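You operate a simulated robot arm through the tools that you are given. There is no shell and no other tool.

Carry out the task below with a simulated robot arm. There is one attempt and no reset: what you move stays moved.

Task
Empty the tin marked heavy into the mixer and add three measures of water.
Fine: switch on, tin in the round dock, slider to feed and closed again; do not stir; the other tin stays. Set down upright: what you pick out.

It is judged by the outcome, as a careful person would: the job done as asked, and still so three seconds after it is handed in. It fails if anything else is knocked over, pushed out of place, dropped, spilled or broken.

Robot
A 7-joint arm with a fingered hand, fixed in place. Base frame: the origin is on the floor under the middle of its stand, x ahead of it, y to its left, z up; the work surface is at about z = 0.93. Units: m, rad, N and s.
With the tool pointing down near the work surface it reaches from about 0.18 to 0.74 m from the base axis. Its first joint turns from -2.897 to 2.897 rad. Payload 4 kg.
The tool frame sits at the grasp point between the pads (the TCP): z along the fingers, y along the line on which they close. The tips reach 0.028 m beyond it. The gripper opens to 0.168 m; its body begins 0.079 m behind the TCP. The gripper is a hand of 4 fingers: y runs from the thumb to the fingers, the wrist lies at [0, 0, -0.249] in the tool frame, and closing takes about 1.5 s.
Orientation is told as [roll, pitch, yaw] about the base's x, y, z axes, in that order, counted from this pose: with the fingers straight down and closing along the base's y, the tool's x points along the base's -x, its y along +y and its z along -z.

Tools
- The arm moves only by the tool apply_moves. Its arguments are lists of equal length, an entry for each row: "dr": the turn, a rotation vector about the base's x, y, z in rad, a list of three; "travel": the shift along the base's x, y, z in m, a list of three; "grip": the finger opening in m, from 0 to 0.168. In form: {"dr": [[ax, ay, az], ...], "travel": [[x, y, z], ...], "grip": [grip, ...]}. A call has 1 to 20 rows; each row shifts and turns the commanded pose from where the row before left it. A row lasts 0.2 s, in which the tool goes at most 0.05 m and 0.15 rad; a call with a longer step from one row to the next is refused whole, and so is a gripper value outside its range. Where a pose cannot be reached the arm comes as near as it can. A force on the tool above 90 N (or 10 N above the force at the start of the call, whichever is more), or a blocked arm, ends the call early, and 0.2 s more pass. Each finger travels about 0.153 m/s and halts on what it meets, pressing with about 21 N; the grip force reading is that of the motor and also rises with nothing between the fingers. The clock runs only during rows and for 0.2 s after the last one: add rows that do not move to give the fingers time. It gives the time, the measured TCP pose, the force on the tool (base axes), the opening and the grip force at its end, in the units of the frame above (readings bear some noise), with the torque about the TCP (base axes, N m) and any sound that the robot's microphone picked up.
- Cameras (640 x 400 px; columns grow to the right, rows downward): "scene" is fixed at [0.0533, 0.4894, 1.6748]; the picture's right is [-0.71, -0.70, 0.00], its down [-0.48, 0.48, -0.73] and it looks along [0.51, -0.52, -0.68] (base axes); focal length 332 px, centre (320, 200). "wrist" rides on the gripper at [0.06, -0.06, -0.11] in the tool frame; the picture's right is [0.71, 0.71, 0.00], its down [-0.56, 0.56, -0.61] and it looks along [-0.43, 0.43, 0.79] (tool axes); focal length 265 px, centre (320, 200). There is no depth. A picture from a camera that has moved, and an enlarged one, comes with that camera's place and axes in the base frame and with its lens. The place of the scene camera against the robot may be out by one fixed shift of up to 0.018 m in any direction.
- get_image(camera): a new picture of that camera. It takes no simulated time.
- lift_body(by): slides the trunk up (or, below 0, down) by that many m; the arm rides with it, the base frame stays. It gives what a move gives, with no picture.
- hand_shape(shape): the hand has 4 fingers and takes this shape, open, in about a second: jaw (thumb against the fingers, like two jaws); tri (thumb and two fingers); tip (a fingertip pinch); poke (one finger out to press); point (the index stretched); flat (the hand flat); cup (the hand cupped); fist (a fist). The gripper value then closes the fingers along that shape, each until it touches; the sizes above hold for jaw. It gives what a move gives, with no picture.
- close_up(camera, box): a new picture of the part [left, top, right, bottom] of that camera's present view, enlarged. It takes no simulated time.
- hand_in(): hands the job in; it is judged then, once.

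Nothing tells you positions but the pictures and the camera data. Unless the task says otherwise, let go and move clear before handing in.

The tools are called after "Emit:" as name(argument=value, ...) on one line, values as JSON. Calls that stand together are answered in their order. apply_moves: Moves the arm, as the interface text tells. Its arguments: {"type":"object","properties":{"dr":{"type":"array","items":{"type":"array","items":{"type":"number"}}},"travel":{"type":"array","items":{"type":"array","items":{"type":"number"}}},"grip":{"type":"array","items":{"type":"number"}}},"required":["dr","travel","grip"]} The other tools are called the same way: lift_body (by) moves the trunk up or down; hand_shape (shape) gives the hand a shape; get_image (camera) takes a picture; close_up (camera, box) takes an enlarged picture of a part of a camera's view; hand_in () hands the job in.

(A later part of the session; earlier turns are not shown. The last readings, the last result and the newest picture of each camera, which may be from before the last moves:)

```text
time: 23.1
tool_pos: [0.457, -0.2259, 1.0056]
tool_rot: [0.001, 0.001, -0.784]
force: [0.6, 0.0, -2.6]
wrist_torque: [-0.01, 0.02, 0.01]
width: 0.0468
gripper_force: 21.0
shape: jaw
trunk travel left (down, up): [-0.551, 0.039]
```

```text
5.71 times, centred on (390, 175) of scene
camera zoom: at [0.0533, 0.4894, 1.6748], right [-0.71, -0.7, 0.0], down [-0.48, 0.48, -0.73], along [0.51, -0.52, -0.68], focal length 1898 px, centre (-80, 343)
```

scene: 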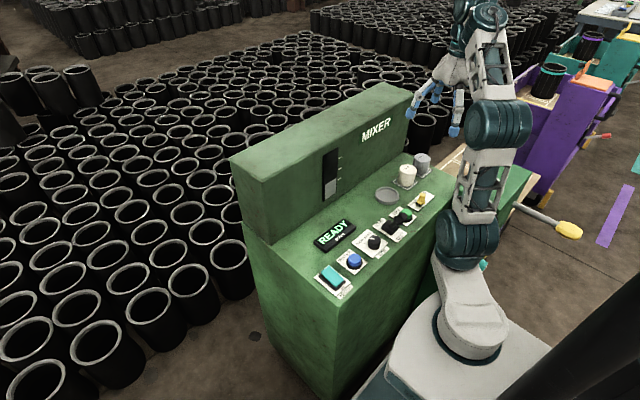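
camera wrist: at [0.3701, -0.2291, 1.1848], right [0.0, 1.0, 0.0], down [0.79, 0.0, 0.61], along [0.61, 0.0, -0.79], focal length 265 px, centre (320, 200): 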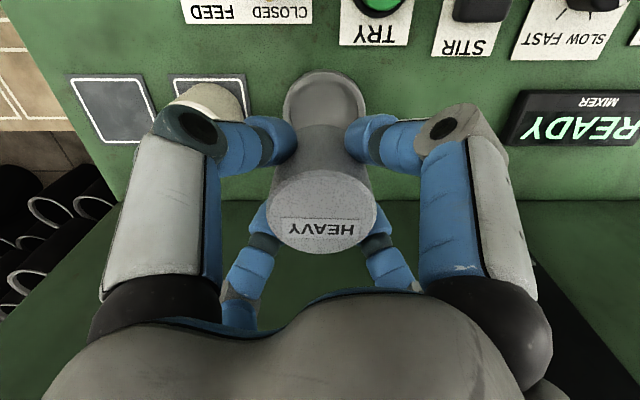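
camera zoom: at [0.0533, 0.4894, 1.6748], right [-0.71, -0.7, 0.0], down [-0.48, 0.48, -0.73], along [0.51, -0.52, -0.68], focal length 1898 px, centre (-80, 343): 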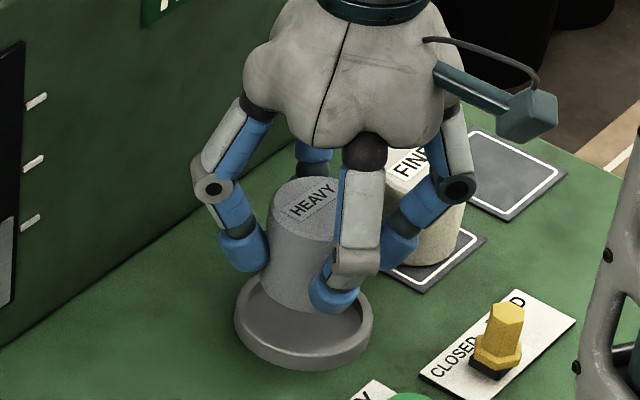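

Both cameras put the tin over the dock within about 1–2 mm. I'll lower it gently and watch for contact force.

Emit:
apply_moves(dr=[[0, 0, 0], [0, 0, 0], [0, 0, 0], [0, 0, 0]], travel=[[0, 0, -0.008], [0, 0, -0.007], [0, 0, -0.005], [0, 0, 0]], grip=[0.03, 0.03, 0.03, 0.03])

Emit:
close_up(camera="wrist", box=[230, 50, 430, 270])

Emit:
close_up(camera="scene", box=[350, 140, 430, 210])

```text
time: 24.1
tool_pos: [0.4584, -0.2265, 0.9849]
tool_rot: [0.001, 0.001, -0.785]
force: [0.5, 0.3, -3.0]
wrist_torque: [-0.01, 0.02, 0.01]
width: 0.0468
gripper_force: 20.9
shape: jaw
trunk travel left (down, up): [-0.551, 0.039]
```

```text
1.82 times, centred on (330, 160) of wrist
camera zoom: at [0.373, -0.2263, 1.0947], right [0.0, 1.0, 0.0], down [0.79, 0.0, 0.61], along [0.61, 0.0, -0.79], focal length 483 px, centre (302, 273)
```

zoom: 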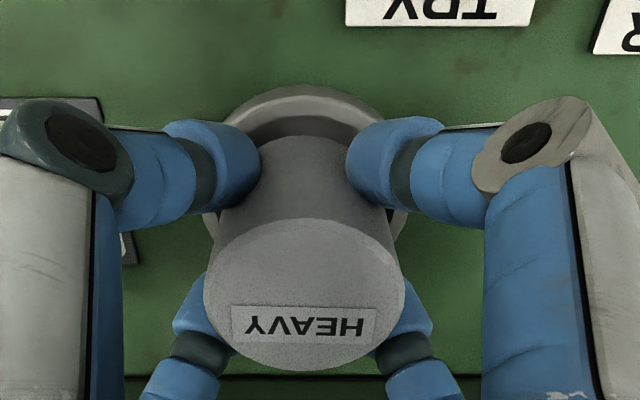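

```text
5.71 times, centred on (390, 175) of scene
camera zoom: at [0.0533, 0.4894, 1.6748], right [-0.71, -0.7, 0.0], down [-0.48, 0.48, -0.73], along [0.51, -0.52, -0.68], focal length 1898 px, centre (-80, 343)
```

zoom: 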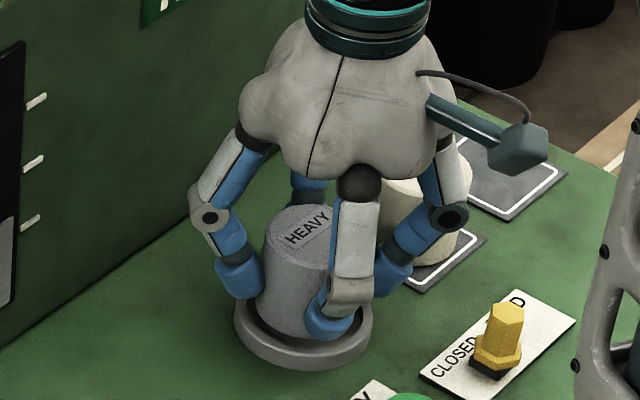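

There's still a small gap below the tin. I'll zoom in to compare the clearances around the rim before the last centimetre.

Emit:
close_up(camera="wrist", box=[280, 90, 370, 150])

Emit:
close_up(camera="scene", box=[385, 180, 420, 210])

```text
6.67 times, centred on (325, 120) of wrist
camera zoom: at [0.373, -0.2263, 1.0947], right [0.0, 1.0, 0.0], down [0.79, 0.0, 0.61], along [0.61, 0.0, -0.79], focal length 1769 px, centre (287, 733)
```

zoom: 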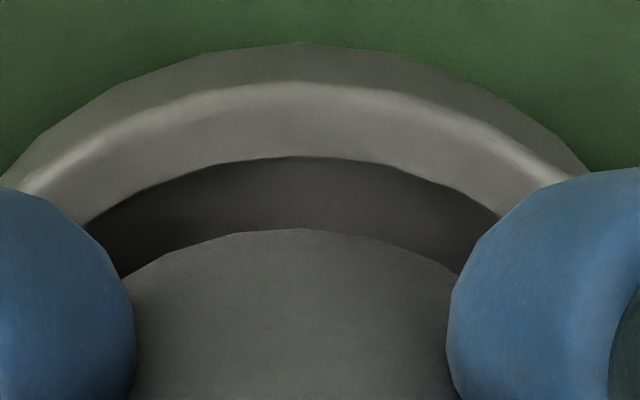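

```text
13.33 times, centred on (402, 195) of scene
camera zoom: at [0.0533, 0.4894, 1.6748], right [-0.71, -0.7, 0.0], down [-0.48, 0.48, -0.73], along [0.51, -0.52, -0.68], focal length 4428 px, centre (-780, 267)
```

zoom: 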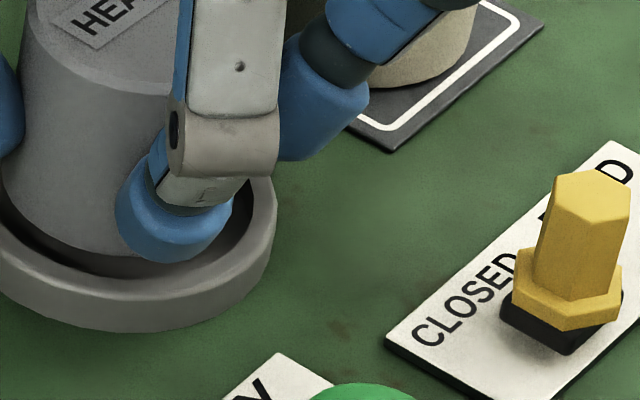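

The near-side gap is about 6.5 mm of roughly 9 mm total slack, so I'll shift -0.002 in x and lower until it touches.

Emit:
apply_moves(dr=[[0, 0, 0], [0, 0, 0], [0, 0, 0], [0, 0, 0]], travel=[[-0.002, 0, 0], [0, 0, -0.003], [0, 0, -0.002], [0, 0, 0]], grip=[0.03, 0.03, 0.03, 0.03])

Emit:
close_up(camera="wrist", box=[280, 90, 370, 150])

Emit:
close_up(camera="scene", box=[360, 160, 420, 210])

```text
time: 25.1
tool_pos: [0.4545, -0.2248, 0.9803]
tool_rot: [0.001, -0.001, -0.786]
force: [0.4, -0.8, -2.1]
wrist_torque: [-0.02, 0.01, 0.0]
width: 0.0467
gripper_force: 21.3
shape: jaw
trunk travel left (down, up): [-0.551, 0.039]
```

```text
6.67 times, centred on (325, 120) of wrist
camera zoom: at [0.3709, -0.2262, 1.0896], right [0.0, 1.0, 0.0], down [0.79, 0.0, 0.61], along [0.61, 0.0, -0.79], focal length 1769 px, centre (287, 733)
```

zoom: 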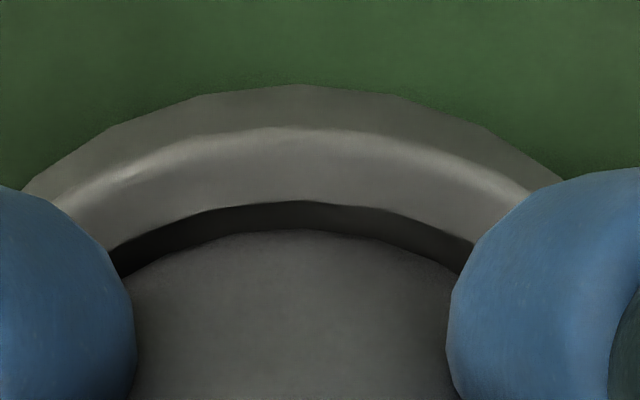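

```text
8.00 times, centred on (390, 185) of scene
camera zoom: at [0.0533, 0.4894, 1.6748], right [-0.71, -0.7, 0.0], down [-0.48, 0.48, -0.73], along [0.51, -0.52, -0.68], focal length 2656 px, centre (-240, 320)
```

zoom: 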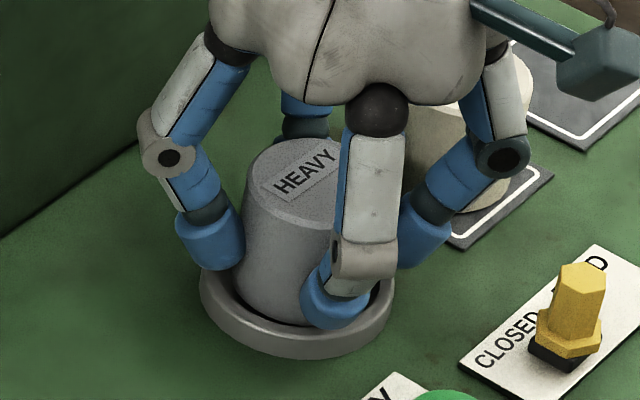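

It's centred with a 4 mm gap. I'll lower the rest of the way to contact.

Emit:
apply_moves(dr=[[0, 0, 0], [0, 0, 0], [0, 0, 0]], travel=[[0, 0, -0.002], [0, 0, -0.002], [0, 0, 0]], grip=[0.03, 0.03, 0.03])

```text
time: 25.9
tool_pos: [0.4558, -0.2253, 0.9767]
tool_rot: [0.001, -0.002, -0.785]
force: [-0.8, 0.2, 8.0]
wrist_torque: [0.04, -0.05, -0.04]
width: 0.0471
gripper_force: 21.4
shape: jaw
trunk travel left (down, up): [-0.551, 0.039]
```

Contact at 8 N, so the tin is seated in the dock. I'll open the fingers slowly.

Emit:
apply_moves(dr=[[0, 0, 0], [0, 0, 0], [0, 0, 0], [0, 0, 0], [0, 0, 0], [0, 0, 0]], travel=[[0, 0, 0], [0, 0, 0], [0, 0, 0], [0, 0, 0], [0, 0, 0], [0, 0, 0]], grip=[0.05, 0.06, 0.075, 0.09, 0.1, 0.1])

Emit:
get_image(camera="wrist")

Emit:
close_up(camera="scene", box=[350, 140, 430, 210])

```text
time: 27.3
tool_pos: [0.4545, -0.226, 0.9774]
tool_rot: [0.0, 0.0, -0.786]
force: [1.1, -0.3, -0.7]
wrist_torque: [0.01, 0.02, 0.01]
width: 0.0946
gripper_force: 0.2
shape: jaw
trunk travel left (down, up): [-0.551, 0.039]
```

```text
taken
camera wrist: at [0.371, -0.2259, 1.0858], right [0.0, 1.0, 0.0], down [0.79, 0.0, 0.61], along [0.61, 0.0, -0.79], focal length 265 px, centre (320, 200)
```

wrist: 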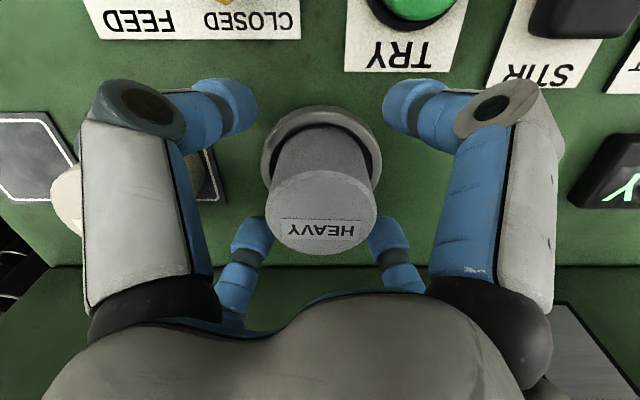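

```text
5.71 times, centred on (390, 175) of scene
camera zoom: at [0.0533, 0.4894, 1.6748], right [-0.71, -0.7, 0.0], down [-0.48, 0.48, -0.73], along [0.51, -0.52, -0.68], focal length 1898 px, centre (-80, 343)
```

zoom: 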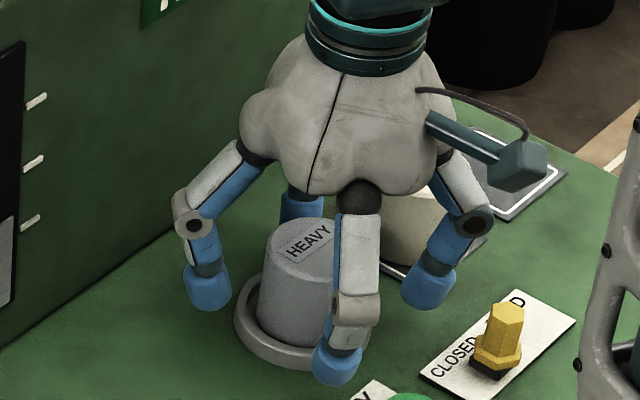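

The tin stands upright in the dock and is released. I'll raise the hand straight up, confirm, then measure the slider knob.

Emit:
apply_moves(dr=[[0, 0, 0], [0, 0, 0], [0, 0, 0], [0, 0, 0], [0, 0, 0], [0, 0, 0], [0, 0, 0]], travel=[[0, 0, 0.02], [0, 0, 0.03], [0, 0, 0.03], [0, 0, 0.03], [-0.045, 0, 0.01], [-0.045, -0.01, 0], [0, 0, 0]], grip=[0.1, 0.1, 0.1, 0.1, 0.1, 0.1, 0.1])

Emit:
get_image(camera="wrist")

Emit:
get_image(camera="scene")

Emit:
close_up(camera="scene", box=[350, 140, 450, 230])

```text
time: 28.9
tool_pos: [0.3652, -0.2358, 1.0964]
tool_rot: [0.0, 0.0, -0.786]
force: [-0.7, 0.2, -0.2]
wrist_torque: [0.01, -0.02, 0.0]
width: 0.095
gripper_force: 0.1
shape: jaw
trunk travel left (down, up): [-0.551, 0.039]
```

```text
taken
camera wrist: at [0.2807, -0.2351, 1.2049], right [0.0, 1.0, 0.0], down [0.79, 0.0, 0.61], along [0.61, 0.0, -0.79], focal length 265 px, centre (320, 200)
```

wrist: 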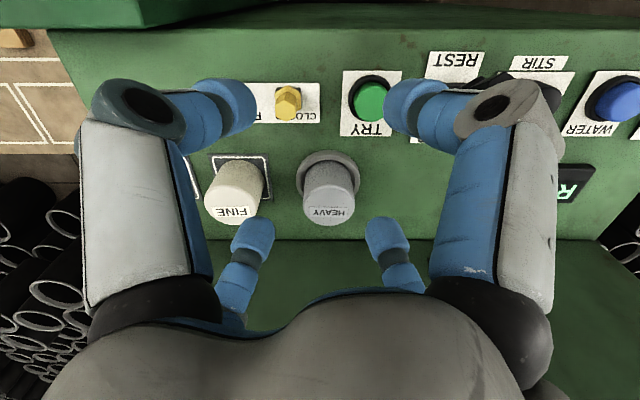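

```text
taken
```

scene: 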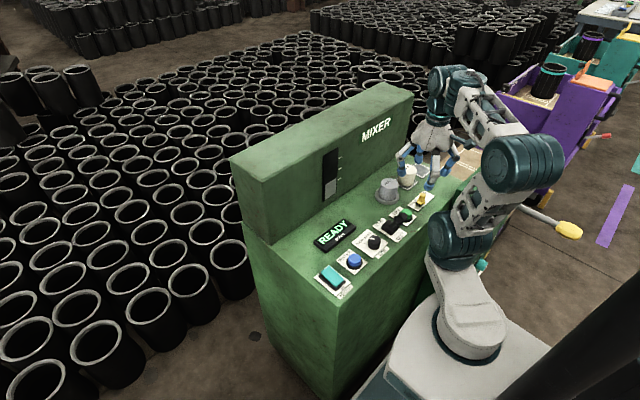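

```text
4.44 times, centred on (400, 185) of scene
camera zoom: at [0.0533, 0.4894, 1.6748], right [-0.71, -0.7, 0.0], down [-0.48, 0.48, -0.73], along [0.51, -0.52, -0.68], focal length 1476 px, centre (-36, 267)
```

zoom: 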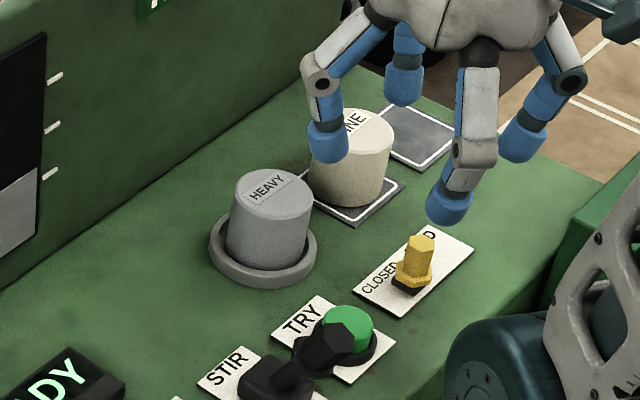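

HEAVY is sitting in the dock with FINE untouched. I'll zoom on the slider to measure the knob.

Emit:
close_up(camera="wrist", box=[230, 60, 420, 180])

Emit:
close_up(camera="scene", box=[400, 180, 450, 230])

```text
3.33 times, centred on (325, 120) of wrist
camera zoom: at [0.2807, -0.2351, 1.2049], right [0.0, 1.0, 0.0], down [0.79, 0.0, 0.61], along [0.61, 0.0, -0.79], focal length 885 px, centre (303, 467)
```

zoom: 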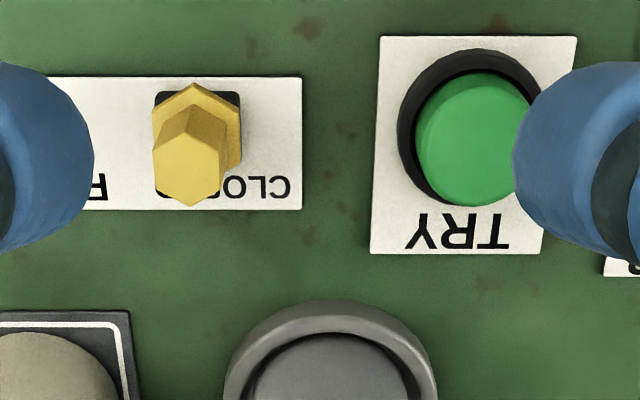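

```text
8.00 times, centred on (425, 205) of scene
camera zoom: at [0.0533, 0.4894, 1.6748], right [-0.71, -0.7, 0.0], down [-0.48, 0.48, -0.73], along [0.51, -0.52, -0.68], focal length 2656 px, centre (-520, 160)
```

zoom: 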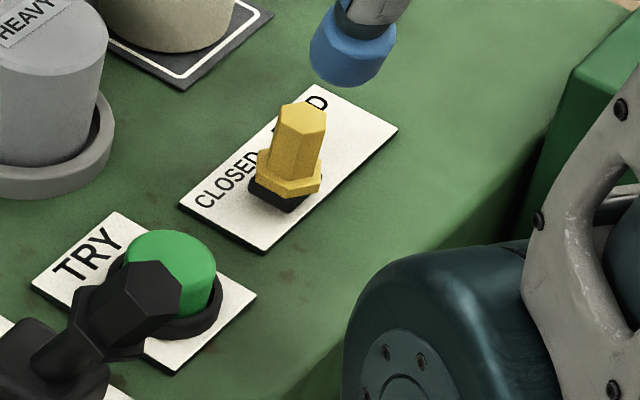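

The knob post is at (0.360, -0.2655) with its top at z≈0.971. FEED lies towards -y, about 4 cm away. I'll close the hand, come down on the knob's +y side, and check the gap before pushing.

Emit:
apply_moves(dr=[[0, 0, 0], [0, 0, 0], [0, 0, 0], [0, 0, 0], [0, 0, 0], [0, 0, 0], [0, 0, 0]], travel=[[-0.004, 0.006, 0], [0, 0, 0], [0, 0, 0], [0, 0, -0.03], [0, 0, -0.03], [0, 0, -0.02], [0, 0, 0]], grip=[0.05, 0.0, 0.0, 0.0, 0.0, 0.0, 0.0])

Emit:
get_image(camera="wrist")

Emit:
close_up(camera="scene", box=[370, 150, 450, 230])

```text
time: 30.5
tool_pos: [0.3618, -0.2296, 1.0173]
tool_rot: [0.0, 0.002, -0.786]
force: [0.1, 0.0, 0.0]
wrist_torque: [-0.03, 0.01, 0.0]
width: 0.0001
gripper_force: 21.7
shape: jaw
trunk travel left (down, up): [-0.551, 0.039]
```

```text
taken
camera wrist: at [0.2768, -0.2295, 1.125], right [0.0, 1.0, 0.0], down [0.79, 0.0, 0.61], along [0.61, 0.0, -0.79], focal length 265 px, centre (320, 200)
```

wrist: 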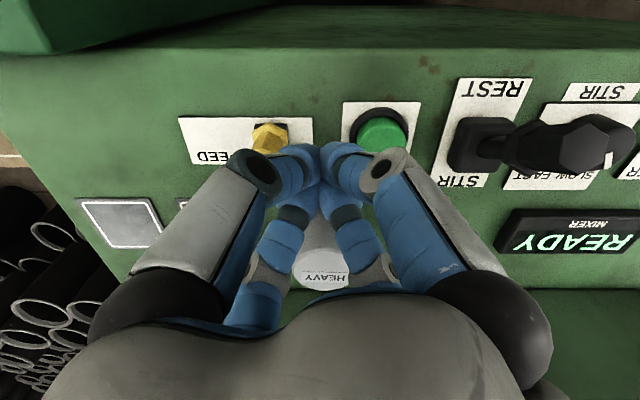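

```text
5.00 times, centred on (410, 190) of scene
camera zoom: at [0.0533, 0.4894, 1.6748], right [-0.71, -0.7, 0.0], down [-0.48, 0.48, -0.73], along [0.51, -0.52, -0.68], focal length 1660 px, centre (-130, 250)
```

zoom: 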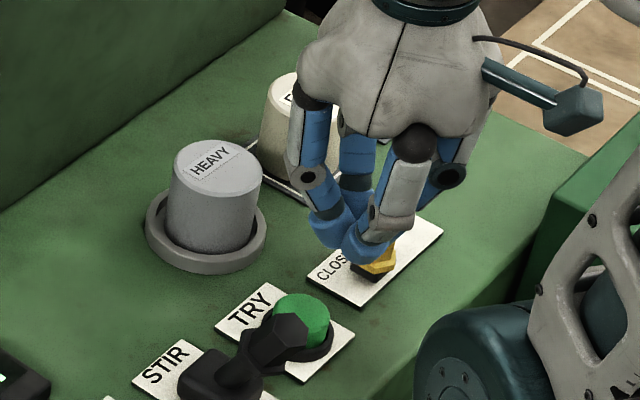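

The hand is just above the knob height. I'll zoom in to see the sideways gap between the fingertips and the knob.

Emit:
close_up(camera="wrist", box=[220, 90, 420, 230])

Emit:
close_up(camera="scene", box=[405, 180, 445, 220])

```text
2.86 times, centred on (320, 160) of wrist
camera zoom: at [0.2768, -0.2295, 1.125], right [0.0, 1.0, 0.0], down [0.79, 0.0, 0.61], along [0.61, 0.0, -0.79], focal length 758 px, centre (320, 314)
```

zoom: 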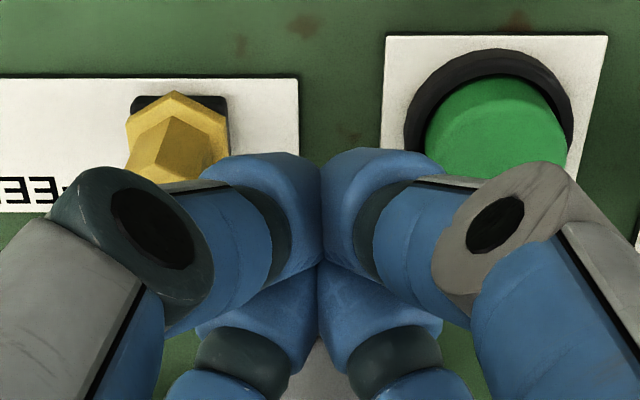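

```text
10.00 times, centred on (425, 200) of scene
camera zoom: at [0.0533, 0.4894, 1.6748], right [-0.71, -0.7, 0.0], down [-0.48, 0.48, -0.73], along [0.51, -0.52, -0.68], focal length 3321 px, centre (-730, 200)
```

zoom: 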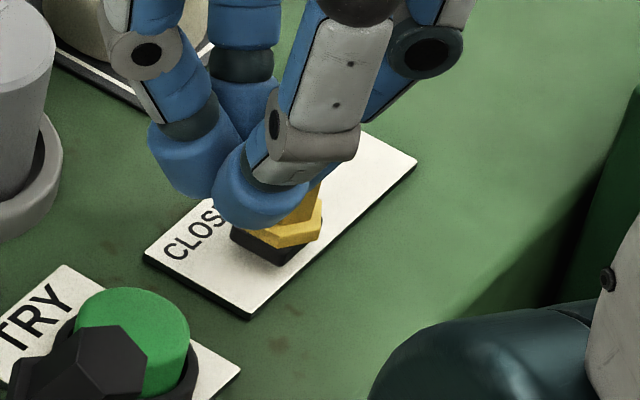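

The knob sits in the notch between the two -y digits with about 8 mm of gap. I'll lower so the tips are beside the post at z≈0.955, staying clear of TRY.

Emit:
apply_moves(dr=[[0, 0, 0], [0, 0, 0], [0, 0, 0], [0, 0, 0]], travel=[[-0.0015, 0, -0.01], [0, 0, -0.012], [0, 0, -0.012], [0, 0, 0]], grip=[0.0, 0.0, 0.0, 0.0])

Emit:
close_up(camera="wrist", box=[220, 90, 420, 230])

Emit:
close_up(camera="scene", box=[385, 180, 445, 230])

```text
time: 31.5
tool_pos: [0.3591, -0.2287, 0.983]
tool_rot: [0.0, 0.0, -0.785]
force: [-0.1, 0.1, 0.4]
wrist_torque: [0.0, -0.01, -0.05]
width: 0.0
gripper_force: 21.0
shape: jaw
trunk travel left (down, up): [-0.551, 0.039]
```

```text
2.86 times, centred on (320, 160) of wrist
camera zoom: at [0.2755, -0.2298, 1.0911], right [0.0, 1.0, 0.0], down [0.79, 0.0, 0.61], along [0.61, 0.0, -0.79], focal length 758 px, centre (320, 314)
```

zoom: 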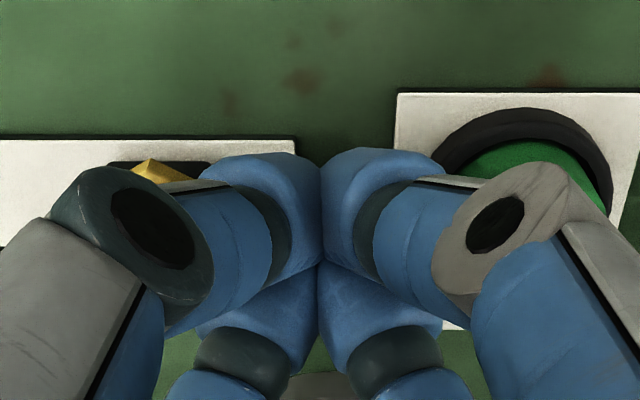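

```text
8.00 times, centred on (415, 205) of scene
camera zoom: at [0.0533, 0.4894, 1.6748], right [-0.71, -0.7, 0.0], down [-0.48, 0.48, -0.73], along [0.51, -0.52, -0.68], focal length 2656 px, centre (-440, 160)
```

zoom: 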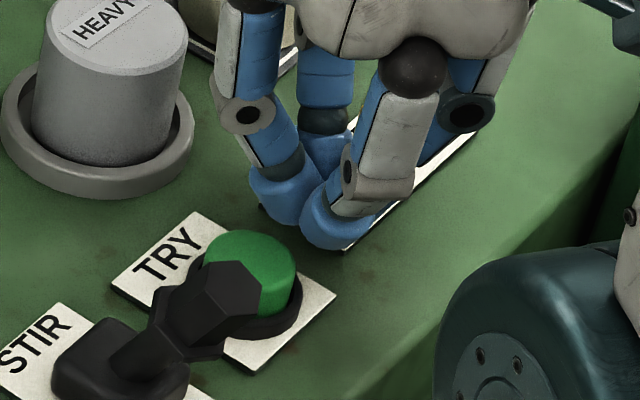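

No contact yet. I'll push the slider towards FEED (-y) in small steps, watching the force.

Emit:
apply_moves(dr=[[0, 0, 0], [0, 0, 0], [0, 0, 0], [0, 0, 0], [0, 0, 0]], travel=[[0, -0.006, 0], [0, -0.006, 0], [0, -0.006, 0], [0, -0.006, 0], [0, -0.006, 0]], grip=[0.0, 0.0, 0.0, 0.0, 0.0])

Emit:
close_up(camera="wrist", box=[220, 90, 420, 230])

Emit:
close_up(camera="scene", box=[385, 170, 455, 230])

Emit:
close_up(camera="scene", box=[300, 140, 400, 260])

```text
time: 32.7
tool_pos: [0.3603, -0.2608, 0.9824]
tool_rot: [0.001, 0.0, -0.785]
force: [-0.4, 0.4, -0.2]
wrist_torque: [0.0, 0.0, 0.0]
width: 0.0001
gripper_force: 20.8
shape: jaw
trunk travel left (down, up): [-0.551, 0.039]
```

```text
2.86 times, centred on (320, 160) of wrist
camera zoom: at [0.2756, -0.2601, 1.0913], right [0.0, 1.0, 0.0], down [0.79, 0.0, 0.61], along [0.61, 0.0, -0.79], focal length 758 px, centre (320, 314)
```

zoom: 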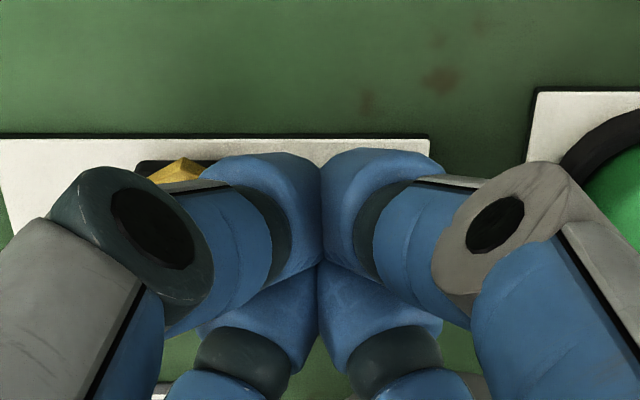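

```text
6.67 times, centred on (420, 200) of scene
camera zoom: at [0.0533, 0.4894, 1.6748], right [-0.71, -0.7, 0.0], down [-0.48, 0.48, -0.73], along [0.51, -0.52, -0.68], focal length 2214 px, centre (-347, 200)
```

zoom: 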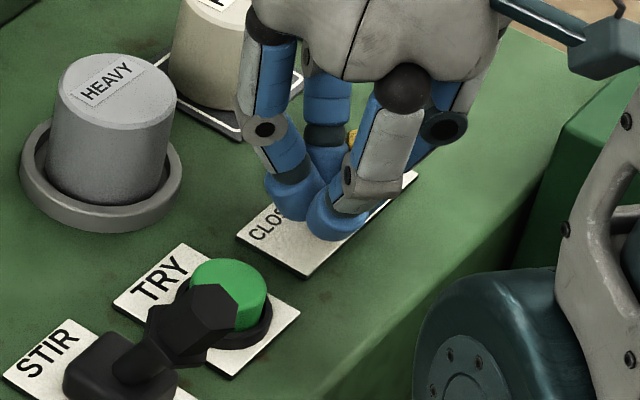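

```text
3.33 times, centred on (350, 200) of scene
camera zoom: at [0.0533, 0.4894, 1.6748], right [-0.71, -0.7, 0.0], down [-0.48, 0.48, -0.73], along [0.51, -0.52, -0.68], focal length 1107 px, centre (220, 200)
```

zoom: 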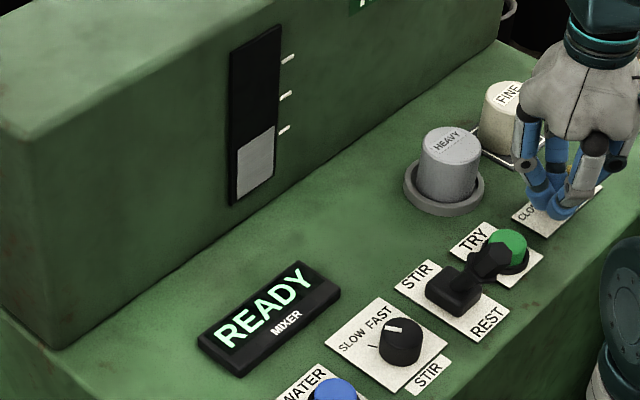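

The slider is following with almost no force. I'll continue towards the FEED end.

Emit:
apply_moves(dr=[[0, 0, 0], [0, 0, 0], [0, 0, 0], [0, 0, 0]], travel=[[0, -0.005, 0], [0, -0.004, 0], [0, -0.004, 0], [0, -0.003, 0]], grip=[0.0, 0.0, 0.0, 0.0])

Emit:
close_up(camera="wrist", box=[220, 90, 420, 230])

Emit:
close_up(camera="scene", box=[300, 140, 450, 260])

```text
time: 33.7
tool_pos: [0.3591, -0.2756, 0.983]
tool_rot: [0.0, -0.001, -0.785]
force: [-0.7, 0.4, -1.2]
wrist_torque: [-0.01, -0.03, 0.0]
width: 0.0
gripper_force: 20.6
shape: jaw
trunk travel left (down, up): [-0.551, 0.039]
```

```text
2.86 times, centred on (320, 160) of wrist
camera zoom: at [0.2753, -0.276, 1.0914], right [0.0, 1.0, 0.0], down [0.79, 0.0, 0.61], along [0.61, 0.0, -0.79], focal length 758 px, centre (320, 314)
```

zoom: 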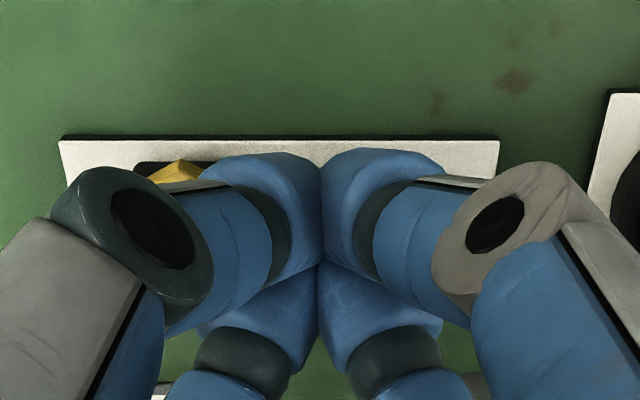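

```text
3.33 times, centred on (375, 200) of scene
camera zoom: at [0.0533, 0.4894, 1.6748], right [-0.71, -0.7, 0.0], down [-0.48, 0.48, -0.73], along [0.51, -0.52, -0.68], focal length 1107 px, centre (137, 200)
```

zoom: 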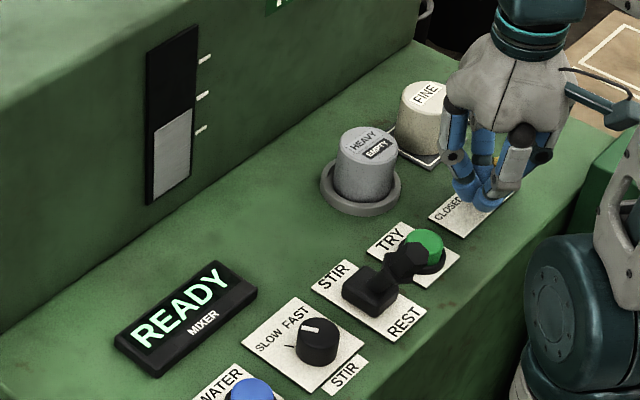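

The tin now shows EMPTY and the gauge has risen. I'll zoom in on the gauge and the tin before closing the slider.

Emit:
close_up(camera="scene", box=[310, 140, 350, 210])

Emit:
close_up(camera="scene", box=[370, 160, 430, 210])

```text
5.71 times, centred on (330, 175) of scene
camera zoom: at [0.0533, 0.4894, 1.6748], right [-0.71, -0.7, 0.0], down [-0.48, 0.48, -0.73], along [0.51, -0.52, -0.68], focal length 1898 px, centre (263, 343)
```

zoom: 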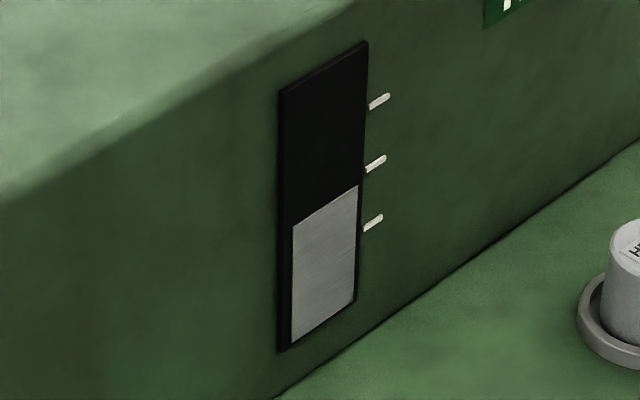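

```text
8.00 times, centred on (400, 185) of scene
camera zoom: at [0.0533, 0.4894, 1.6748], right [-0.71, -0.7, 0.0], down [-0.48, 0.48, -0.73], along [0.51, -0.52, -0.68], focal length 2656 px, centre (-320, 320)
```

zoom: 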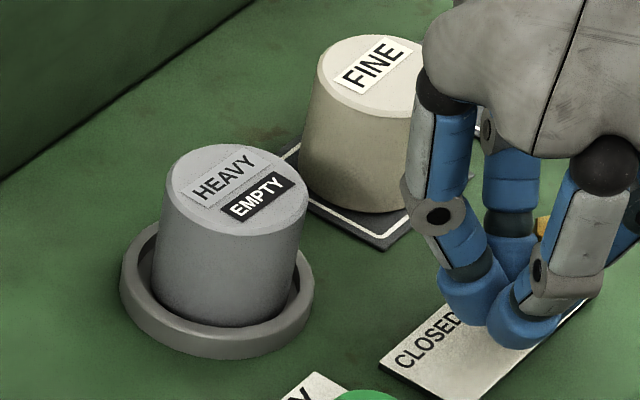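

HEAVY is marked EMPTY. To close the slider, I'll back off, hop over the knob to its -y side, and push it back towards CLOSED.

Emit:
apply_moves(dr=[[0, 0, 0], [0, 0, 0], [0, 0, 0], [0, 0, 0], [0, 0, 0], [0, 0, 0]], travel=[[0, 0.004, 0], [0, 0, 0.025], [0, 0, 0.025], [0, -0.035, 0], [0, -0.035, 0], [0, 0, 0]], grip=[0.0, 0.0, 0.0, 0.0, 0.0, 0.0])

Emit:
close_up(camera="wrist", box=[220, 60, 460, 220])

Emit:
close_up(camera="scene", box=[370, 150, 460, 220])

```text
time: 35.1
tool_pos: [0.3599, -0.3421, 1.0336]
tool_rot: [0.002, 0.0, -0.786]
force: [-0.3, -0.3, 0.2]
wrist_torque: [-0.05, 0.02, -0.01]
width: 0.0
gripper_force: 21.0
shape: jaw
trunk travel left (down, up): [-0.551, 0.039]
```

```text
2.50 times, centred on (340, 140) of wrist
camera zoom: at [0.275, -0.3424, 1.1422], right [0.0, 1.0, 0.0], down [0.79, 0.0, 0.61], along [0.61, 0.0, -0.79], focal length 664 px, centre (270, 350)
```

zoom: 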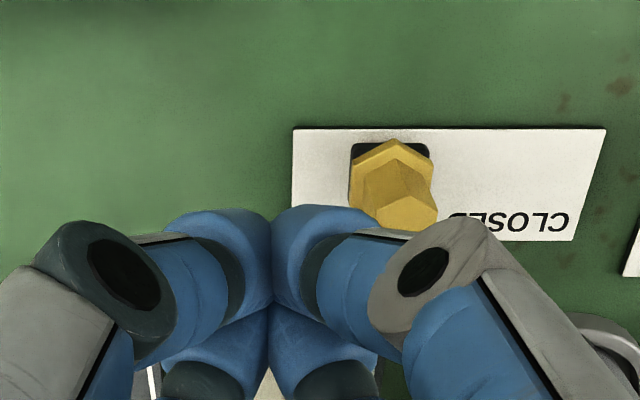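

```text
5.71 times, centred on (415, 185) of scene
camera zoom: at [0.0533, 0.4894, 1.6748], right [-0.71, -0.7, 0.0], down [-0.48, 0.48, -0.73], along [0.51, -0.52, -0.68], focal length 1898 px, centre (-223, 286)
```

zoom: 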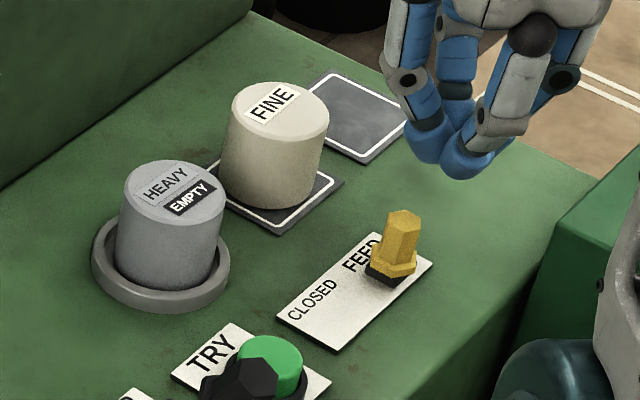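

The slider is at FEED with the knob near y≈-0.305, and I'm on its far side. I'll lower, then push it back in +y.

Emit:
apply_moves(dr=[[0, 0, 0], [0, 0, 0], [0, 0, 0], [0, 0, 0]], travel=[[0, 0, -0.02], [0, 0, -0.015], [0, 0, -0.015], [0, 0, 0]], grip=[0.0, 0.0, 0.0, 0.0])

Emit:
close_up(camera="scene", box=[370, 150, 460, 220])

```text
time: 36.1
tool_pos: [0.3587, -0.343, 0.9819]
tool_rot: [0.0, 0.0, -0.785]
force: [-0.5, 0.4, 0.5]
wrist_torque: [-0.01, 0.0, -0.02]
width: 0.0001
gripper_force: 21.1
shape: jaw
trunk travel left (down, up): [-0.551, 0.039]
```

```text
5.71 times, centred on (415, 185) of scene
camera zoom: at [0.0533, 0.4894, 1.6748], right [-0.71, -0.7, 0.0], down [-0.48, 0.48, -0.73], along [0.51, -0.52, -0.68], focal length 1898 px, centre (-223, 286)
```

zoom: 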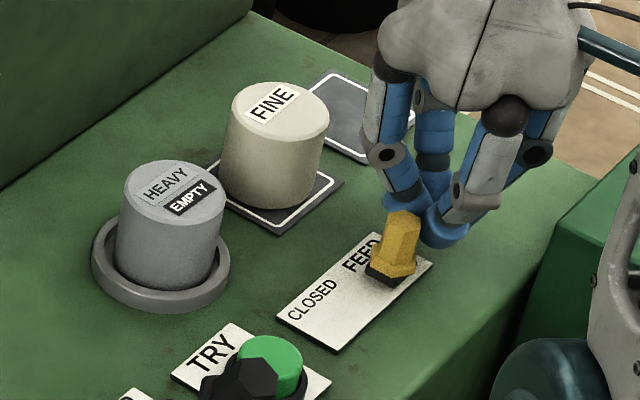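

The fingertips are beside the knob on the FEED side. I'll push in +y towards CLOSED.

Emit:
apply_moves(dr=[[0, 0, 0], [0, 0, 0], [0, 0, 0], [0, 0, 0], [0, 0, 0], [0, 0, 0], [0, 0, 0], [0, 0, 0], [0, 0, 0]], travel=[[0, 0.006, 0], [0, 0.006, 0], [0, 0.006, 0], [0, 0.006, 0], [0, 0.006, 0], [0, 0.006, 0], [0, 0.004, 0], [0, 0.004, 0], [0, 0.003, 0]], grip=[0.0, 0.0, 0.0, 0.0, 0.0, 0.0, 0.0, 0.0, 0.0])

Emit:
close_up(camera="wrist", box=[220, 60, 460, 220])

Emit:
close_up(camera="scene", box=[370, 150, 460, 220])

```text
time: 38.1
tool_pos: [0.3593, -0.2936, 0.9823]
tool_rot: [-0.001, 0.0, -0.786]
force: [0.2, 0.3, -0.3]
wrist_torque: [0.0, 0.0, -0.01]
width: 0.0
gripper_force: 21.1
shape: jaw
trunk travel left (down, up): [-0.551, 0.039]
```

```text
2.50 times, centred on (340, 140) of wrist
camera zoom: at [0.2752, -0.2947, 1.091], right [0.0, 1.0, 0.0], down [0.79, 0.0, 0.61], along [0.61, 0.0, -0.79], focal length 664 px, centre (270, 350)
```

zoom: 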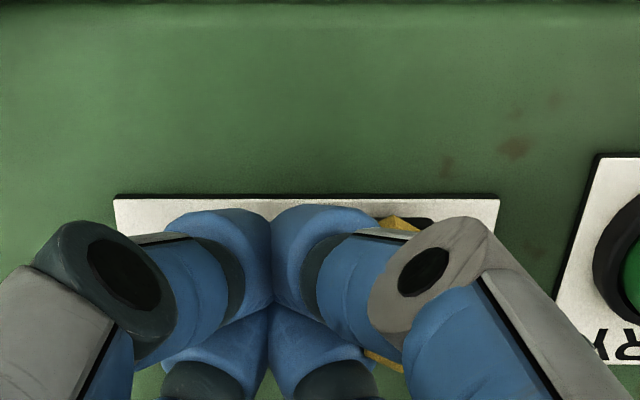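

```text
5.71 times, centred on (415, 185) of scene
camera zoom: at [0.0533, 0.4894, 1.6748], right [-0.71, -0.7, 0.0], down [-0.48, 0.48, -0.73], along [0.51, -0.52, -0.68], focal length 1898 px, centre (-223, 286)
```

zoom: 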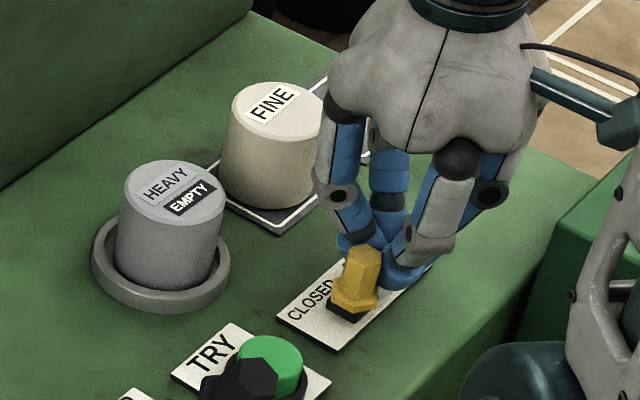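

The knob's image position matches its original closed one, within about half a pixel. I'll nudge slightly to confirm the end stop, then back away.

Emit:
apply_moves(dr=[[0, 0, 0], [0, 0, 0]], travel=[[0, 0.002, 0], [0, 0.001, 0]], grip=[0.0, 0.0])

Emit:
close_up(camera="scene", box=[370, 150, 460, 220])

```text
time: 38.7
tool_pos: [0.3602, -0.2931, 0.9832]
tool_rot: [0.0, 0.001, -0.785]
force: [0.6, -2.1, 0.2]
wrist_torque: [-0.01, 0.0, -0.04]
width: 0.0001
gripper_force: 20.9
shape: jaw
trunk travel left (down, up): [-0.551, 0.039]
```

```text
5.71 times, centred on (415, 185) of scene
camera zoom: at [0.0533, 0.4894, 1.6748], right [-0.71, -0.7, 0.0], down [-0.48, 0.48, -0.73], along [0.51, -0.52, -0.68], focal length 1898 px, centre (-223, 286)
```

zoom: 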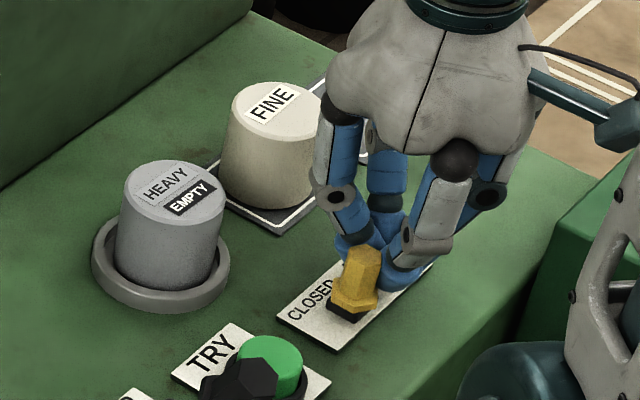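

The end stop is felt at 2 N, so the slider is closed. I'll back off, rise clear, and travel to hover near the water button.

Emit:
apply_moves(dr=[[0, 0, 0], [0, 0, 0], [0, 0, 0], [0, 0, 0], [0, 0, 0], [0, 0, 0], [0, 0, 0], [0, 0, 0], [0, 0, 0], [0, 0, 0], [0, 0, 0], [0, 0, 0], [0, 0, 0]], travel=[[0, -0.005, 0], [0, 0, 0.03], [0, 0, 0.04], [0, 0, 0.04], [0, 0.03, 0.02], [0, 0.045, 0], [0, 0.045, 0], [0, 0.045, 0], [0, 0.045, 0], [-0.004, 0.045, 0], [-0.004, 0.045, 0], [0, 0.042, 0], [0, 0, 0]], grip=[0.0, 0.0, 0.0, 0.0, 0.0, 0.0, 0.0, 0.0, 0.0, 0.0, 0.0, 0.0, 0.0])

Emit:
get_image(camera="wrist")

Emit:
get_image(camera="scene")

Emit:
close_up(camera="scene", box=[360, 150, 450, 230])

```text
time: 41.5
tool_pos: [0.3521, 0.0459, 1.1135]
tool_rot: [0.001, 0.0, -0.785]
force: [0.6, 0.3, -0.3]
wrist_torque: [-0.01, -0.01, -0.02]
width: 0.0
gripper_force: 21.6
shape: jaw
trunk travel left (down, up): [-0.551, 0.039]
```

```text
taken
camera wrist: at [0.2673, 0.0456, 1.2228], right [0.0, 1.0, 0.0], down [0.79, 0.0, 0.61], along [0.61, 0.0, -0.79], focal length 265 px, centre (320, 200)
```

wrist: 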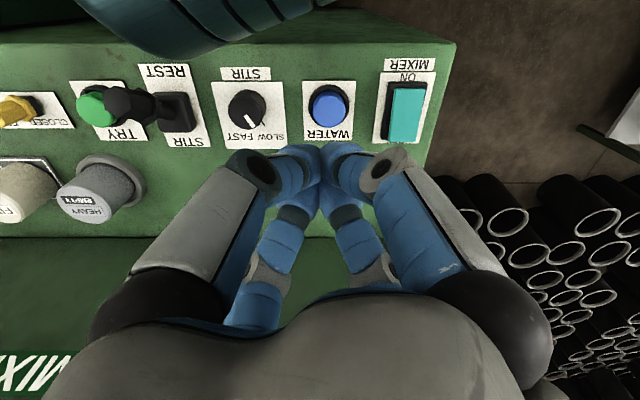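

```text
taken
```

scene: 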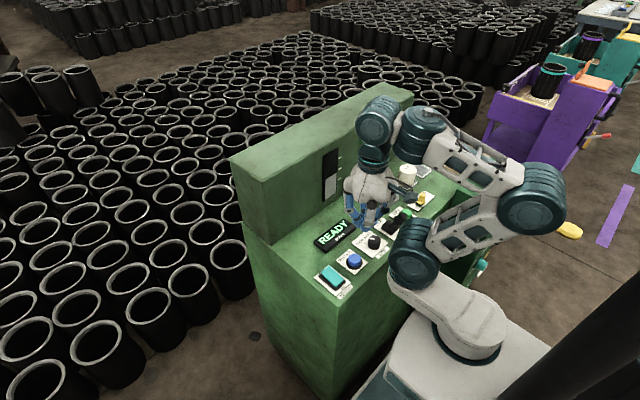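

```text
5.00 times, centred on (405, 190) of scene
camera zoom: at [0.0533, 0.4894, 1.6748], right [-0.71, -0.7, 0.0], down [-0.48, 0.48, -0.73], along [0.51, -0.52, -0.68], focal length 1660 px, centre (-105, 250)
```

zoom: 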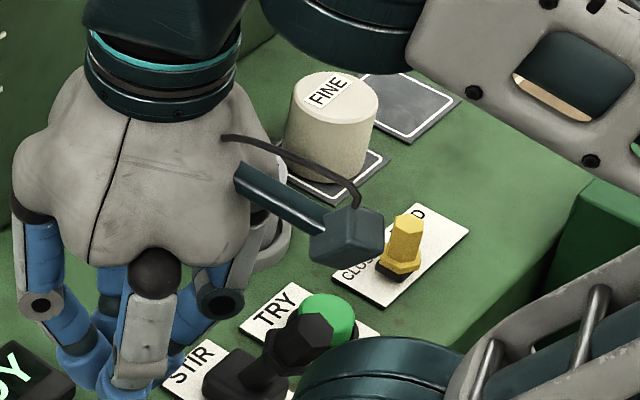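

The slider is at CLOSED and everything else is in place. I'll zoom in on the water button for its exact centre.

Emit:
close_up(camera="wrist", box=[240, 60, 440, 200])

Emit:
close_up(camera="scene", box=[300, 140, 400, 300])

```text
2.86 times, centred on (340, 130) of wrist
camera zoom: at [0.2673, 0.0456, 1.2228], right [0.0, 1.0, 0.0], down [0.79, 0.0, 0.61], along [0.61, 0.0, -0.79], focal length 758 px, centre (263, 400)
```

zoom: 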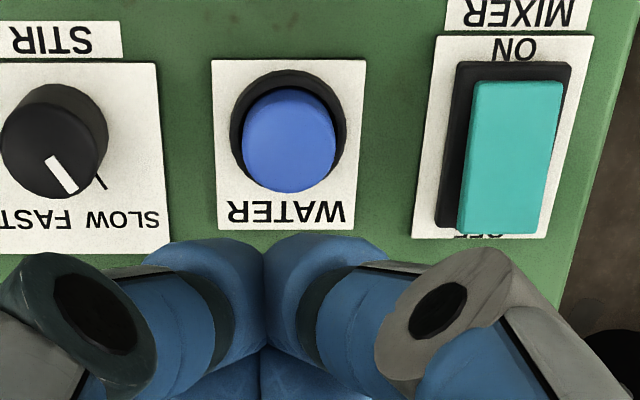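

```text
2.50 times, centred on (350, 220) of scene
camera zoom: at [0.0533, 0.4894, 1.6748], right [-0.71, -0.7, 0.0], down [-0.48, 0.48, -0.73], along [0.51, -0.52, -0.68], focal length 830 px, centre (245, 150)
```

zoom: 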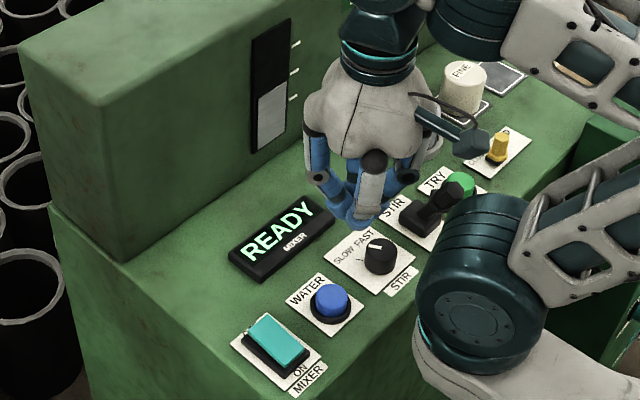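

The water button centre is at (0.359, 0.055), with its top near z≈0.95. I'll line up over it and come down to just above it.

Emit:
apply_moves(dr=[[0, 0, 0], [0, 0, 0], [0, 0, 0], [0, 0, 0], [0, 0, 0], [0, 0, 0]], travel=[[0.007, 0.009, 0], [0, 0, -0.03], [0, 0, -0.03], [0, 0, -0.03], [0, 0, -0.02], [0, 0, 0]], grip=[0.0, 0.0, 0.0, 0.0, 0.0, 0.0])

Emit:
close_up(camera="wrist", box=[220, 80, 420, 220])

Emit:
close_up(camera="scene", box=[310, 180, 410, 290])

```text
time: 42.9
tool_pos: [0.3586, 0.0542, 1.0033]
tool_rot: [0.0, 0.0, -0.786]
force: [0.2, 1.1, 0.2]
wrist_torque: [0.01, 0.0, 0.0]
width: 0.0
gripper_force: 21.1
shape: jaw
trunk travel left (down, up): [-0.551, 0.039]
```

```text
2.86 times, centred on (320, 150) of wrist
camera zoom: at [0.2738, 0.054, 1.1116], right [0.0, 1.0, 0.0], down [0.79, 0.0, 0.61], along [0.61, 0.0, -0.79], focal length 758 px, centre (320, 343)
```

zoom: 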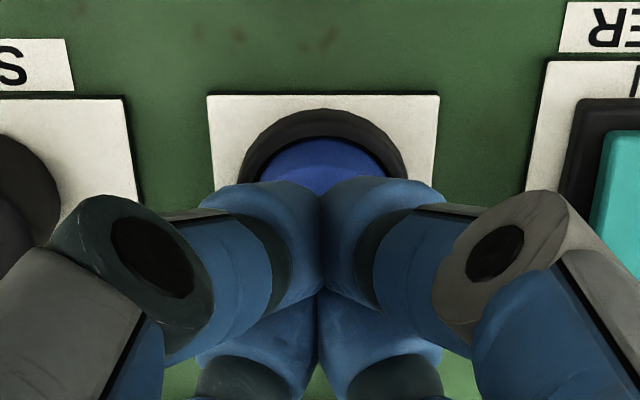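

```text
3.64 times, centred on (360, 235) of scene
camera zoom: at [0.0533, 0.4894, 1.6748], right [-0.71, -0.7, 0.0], down [-0.48, 0.48, -0.73], along [0.51, -0.52, -0.68], focal length 1208 px, centre (174, 73)
```

zoom: 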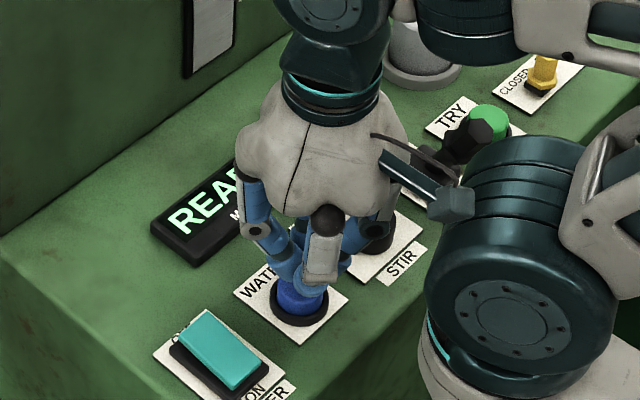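

It's lined up. I'll press the water button once, gently, then release and check the gauge.

Emit:
apply_moves(dr=[[0, 0, 0], [0, 0, 0], [0, 0, 0], [0, 0, 0], [0, 0, 0]], travel=[[0, 0, -0.01], [0, 0, -0.006], [0, 0, -0.004], [0, 0, -0.003], [0, 0, -0.002]], grip=[0.0, 0.0, 0.0, 0.0, 0.0])

Emit:
close_up(camera="scene", box=[300, 140, 400, 290])

```text
time: 44.1
tool_pos: [0.3569, 0.0541, 0.9802]
tool_rot: [0.005, -0.002, -0.786]
force: [1.3, -5.2, 38.6]
wrist_torque: [-0.22, -0.01, 0.02]
width: 0.0
gripper_force: 20.8
shape: jaw
trunk travel left (down, up): [-0.551, 0.039]
heard: click
```

```text
2.67 times, centred on (350, 215) of scene
camera zoom: at [0.0533, 0.4894, 1.6748], right [-0.71, -0.7, 0.0], down [-0.48, 0.48, -0.73], along [0.51, -0.52, -0.68], focal length 886 px, centre (240, 160)
```

zoom: 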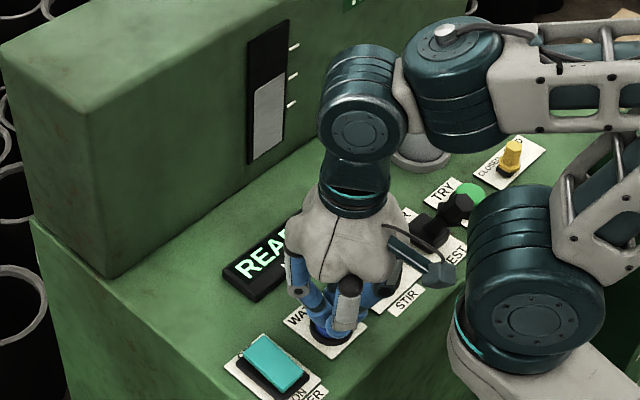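

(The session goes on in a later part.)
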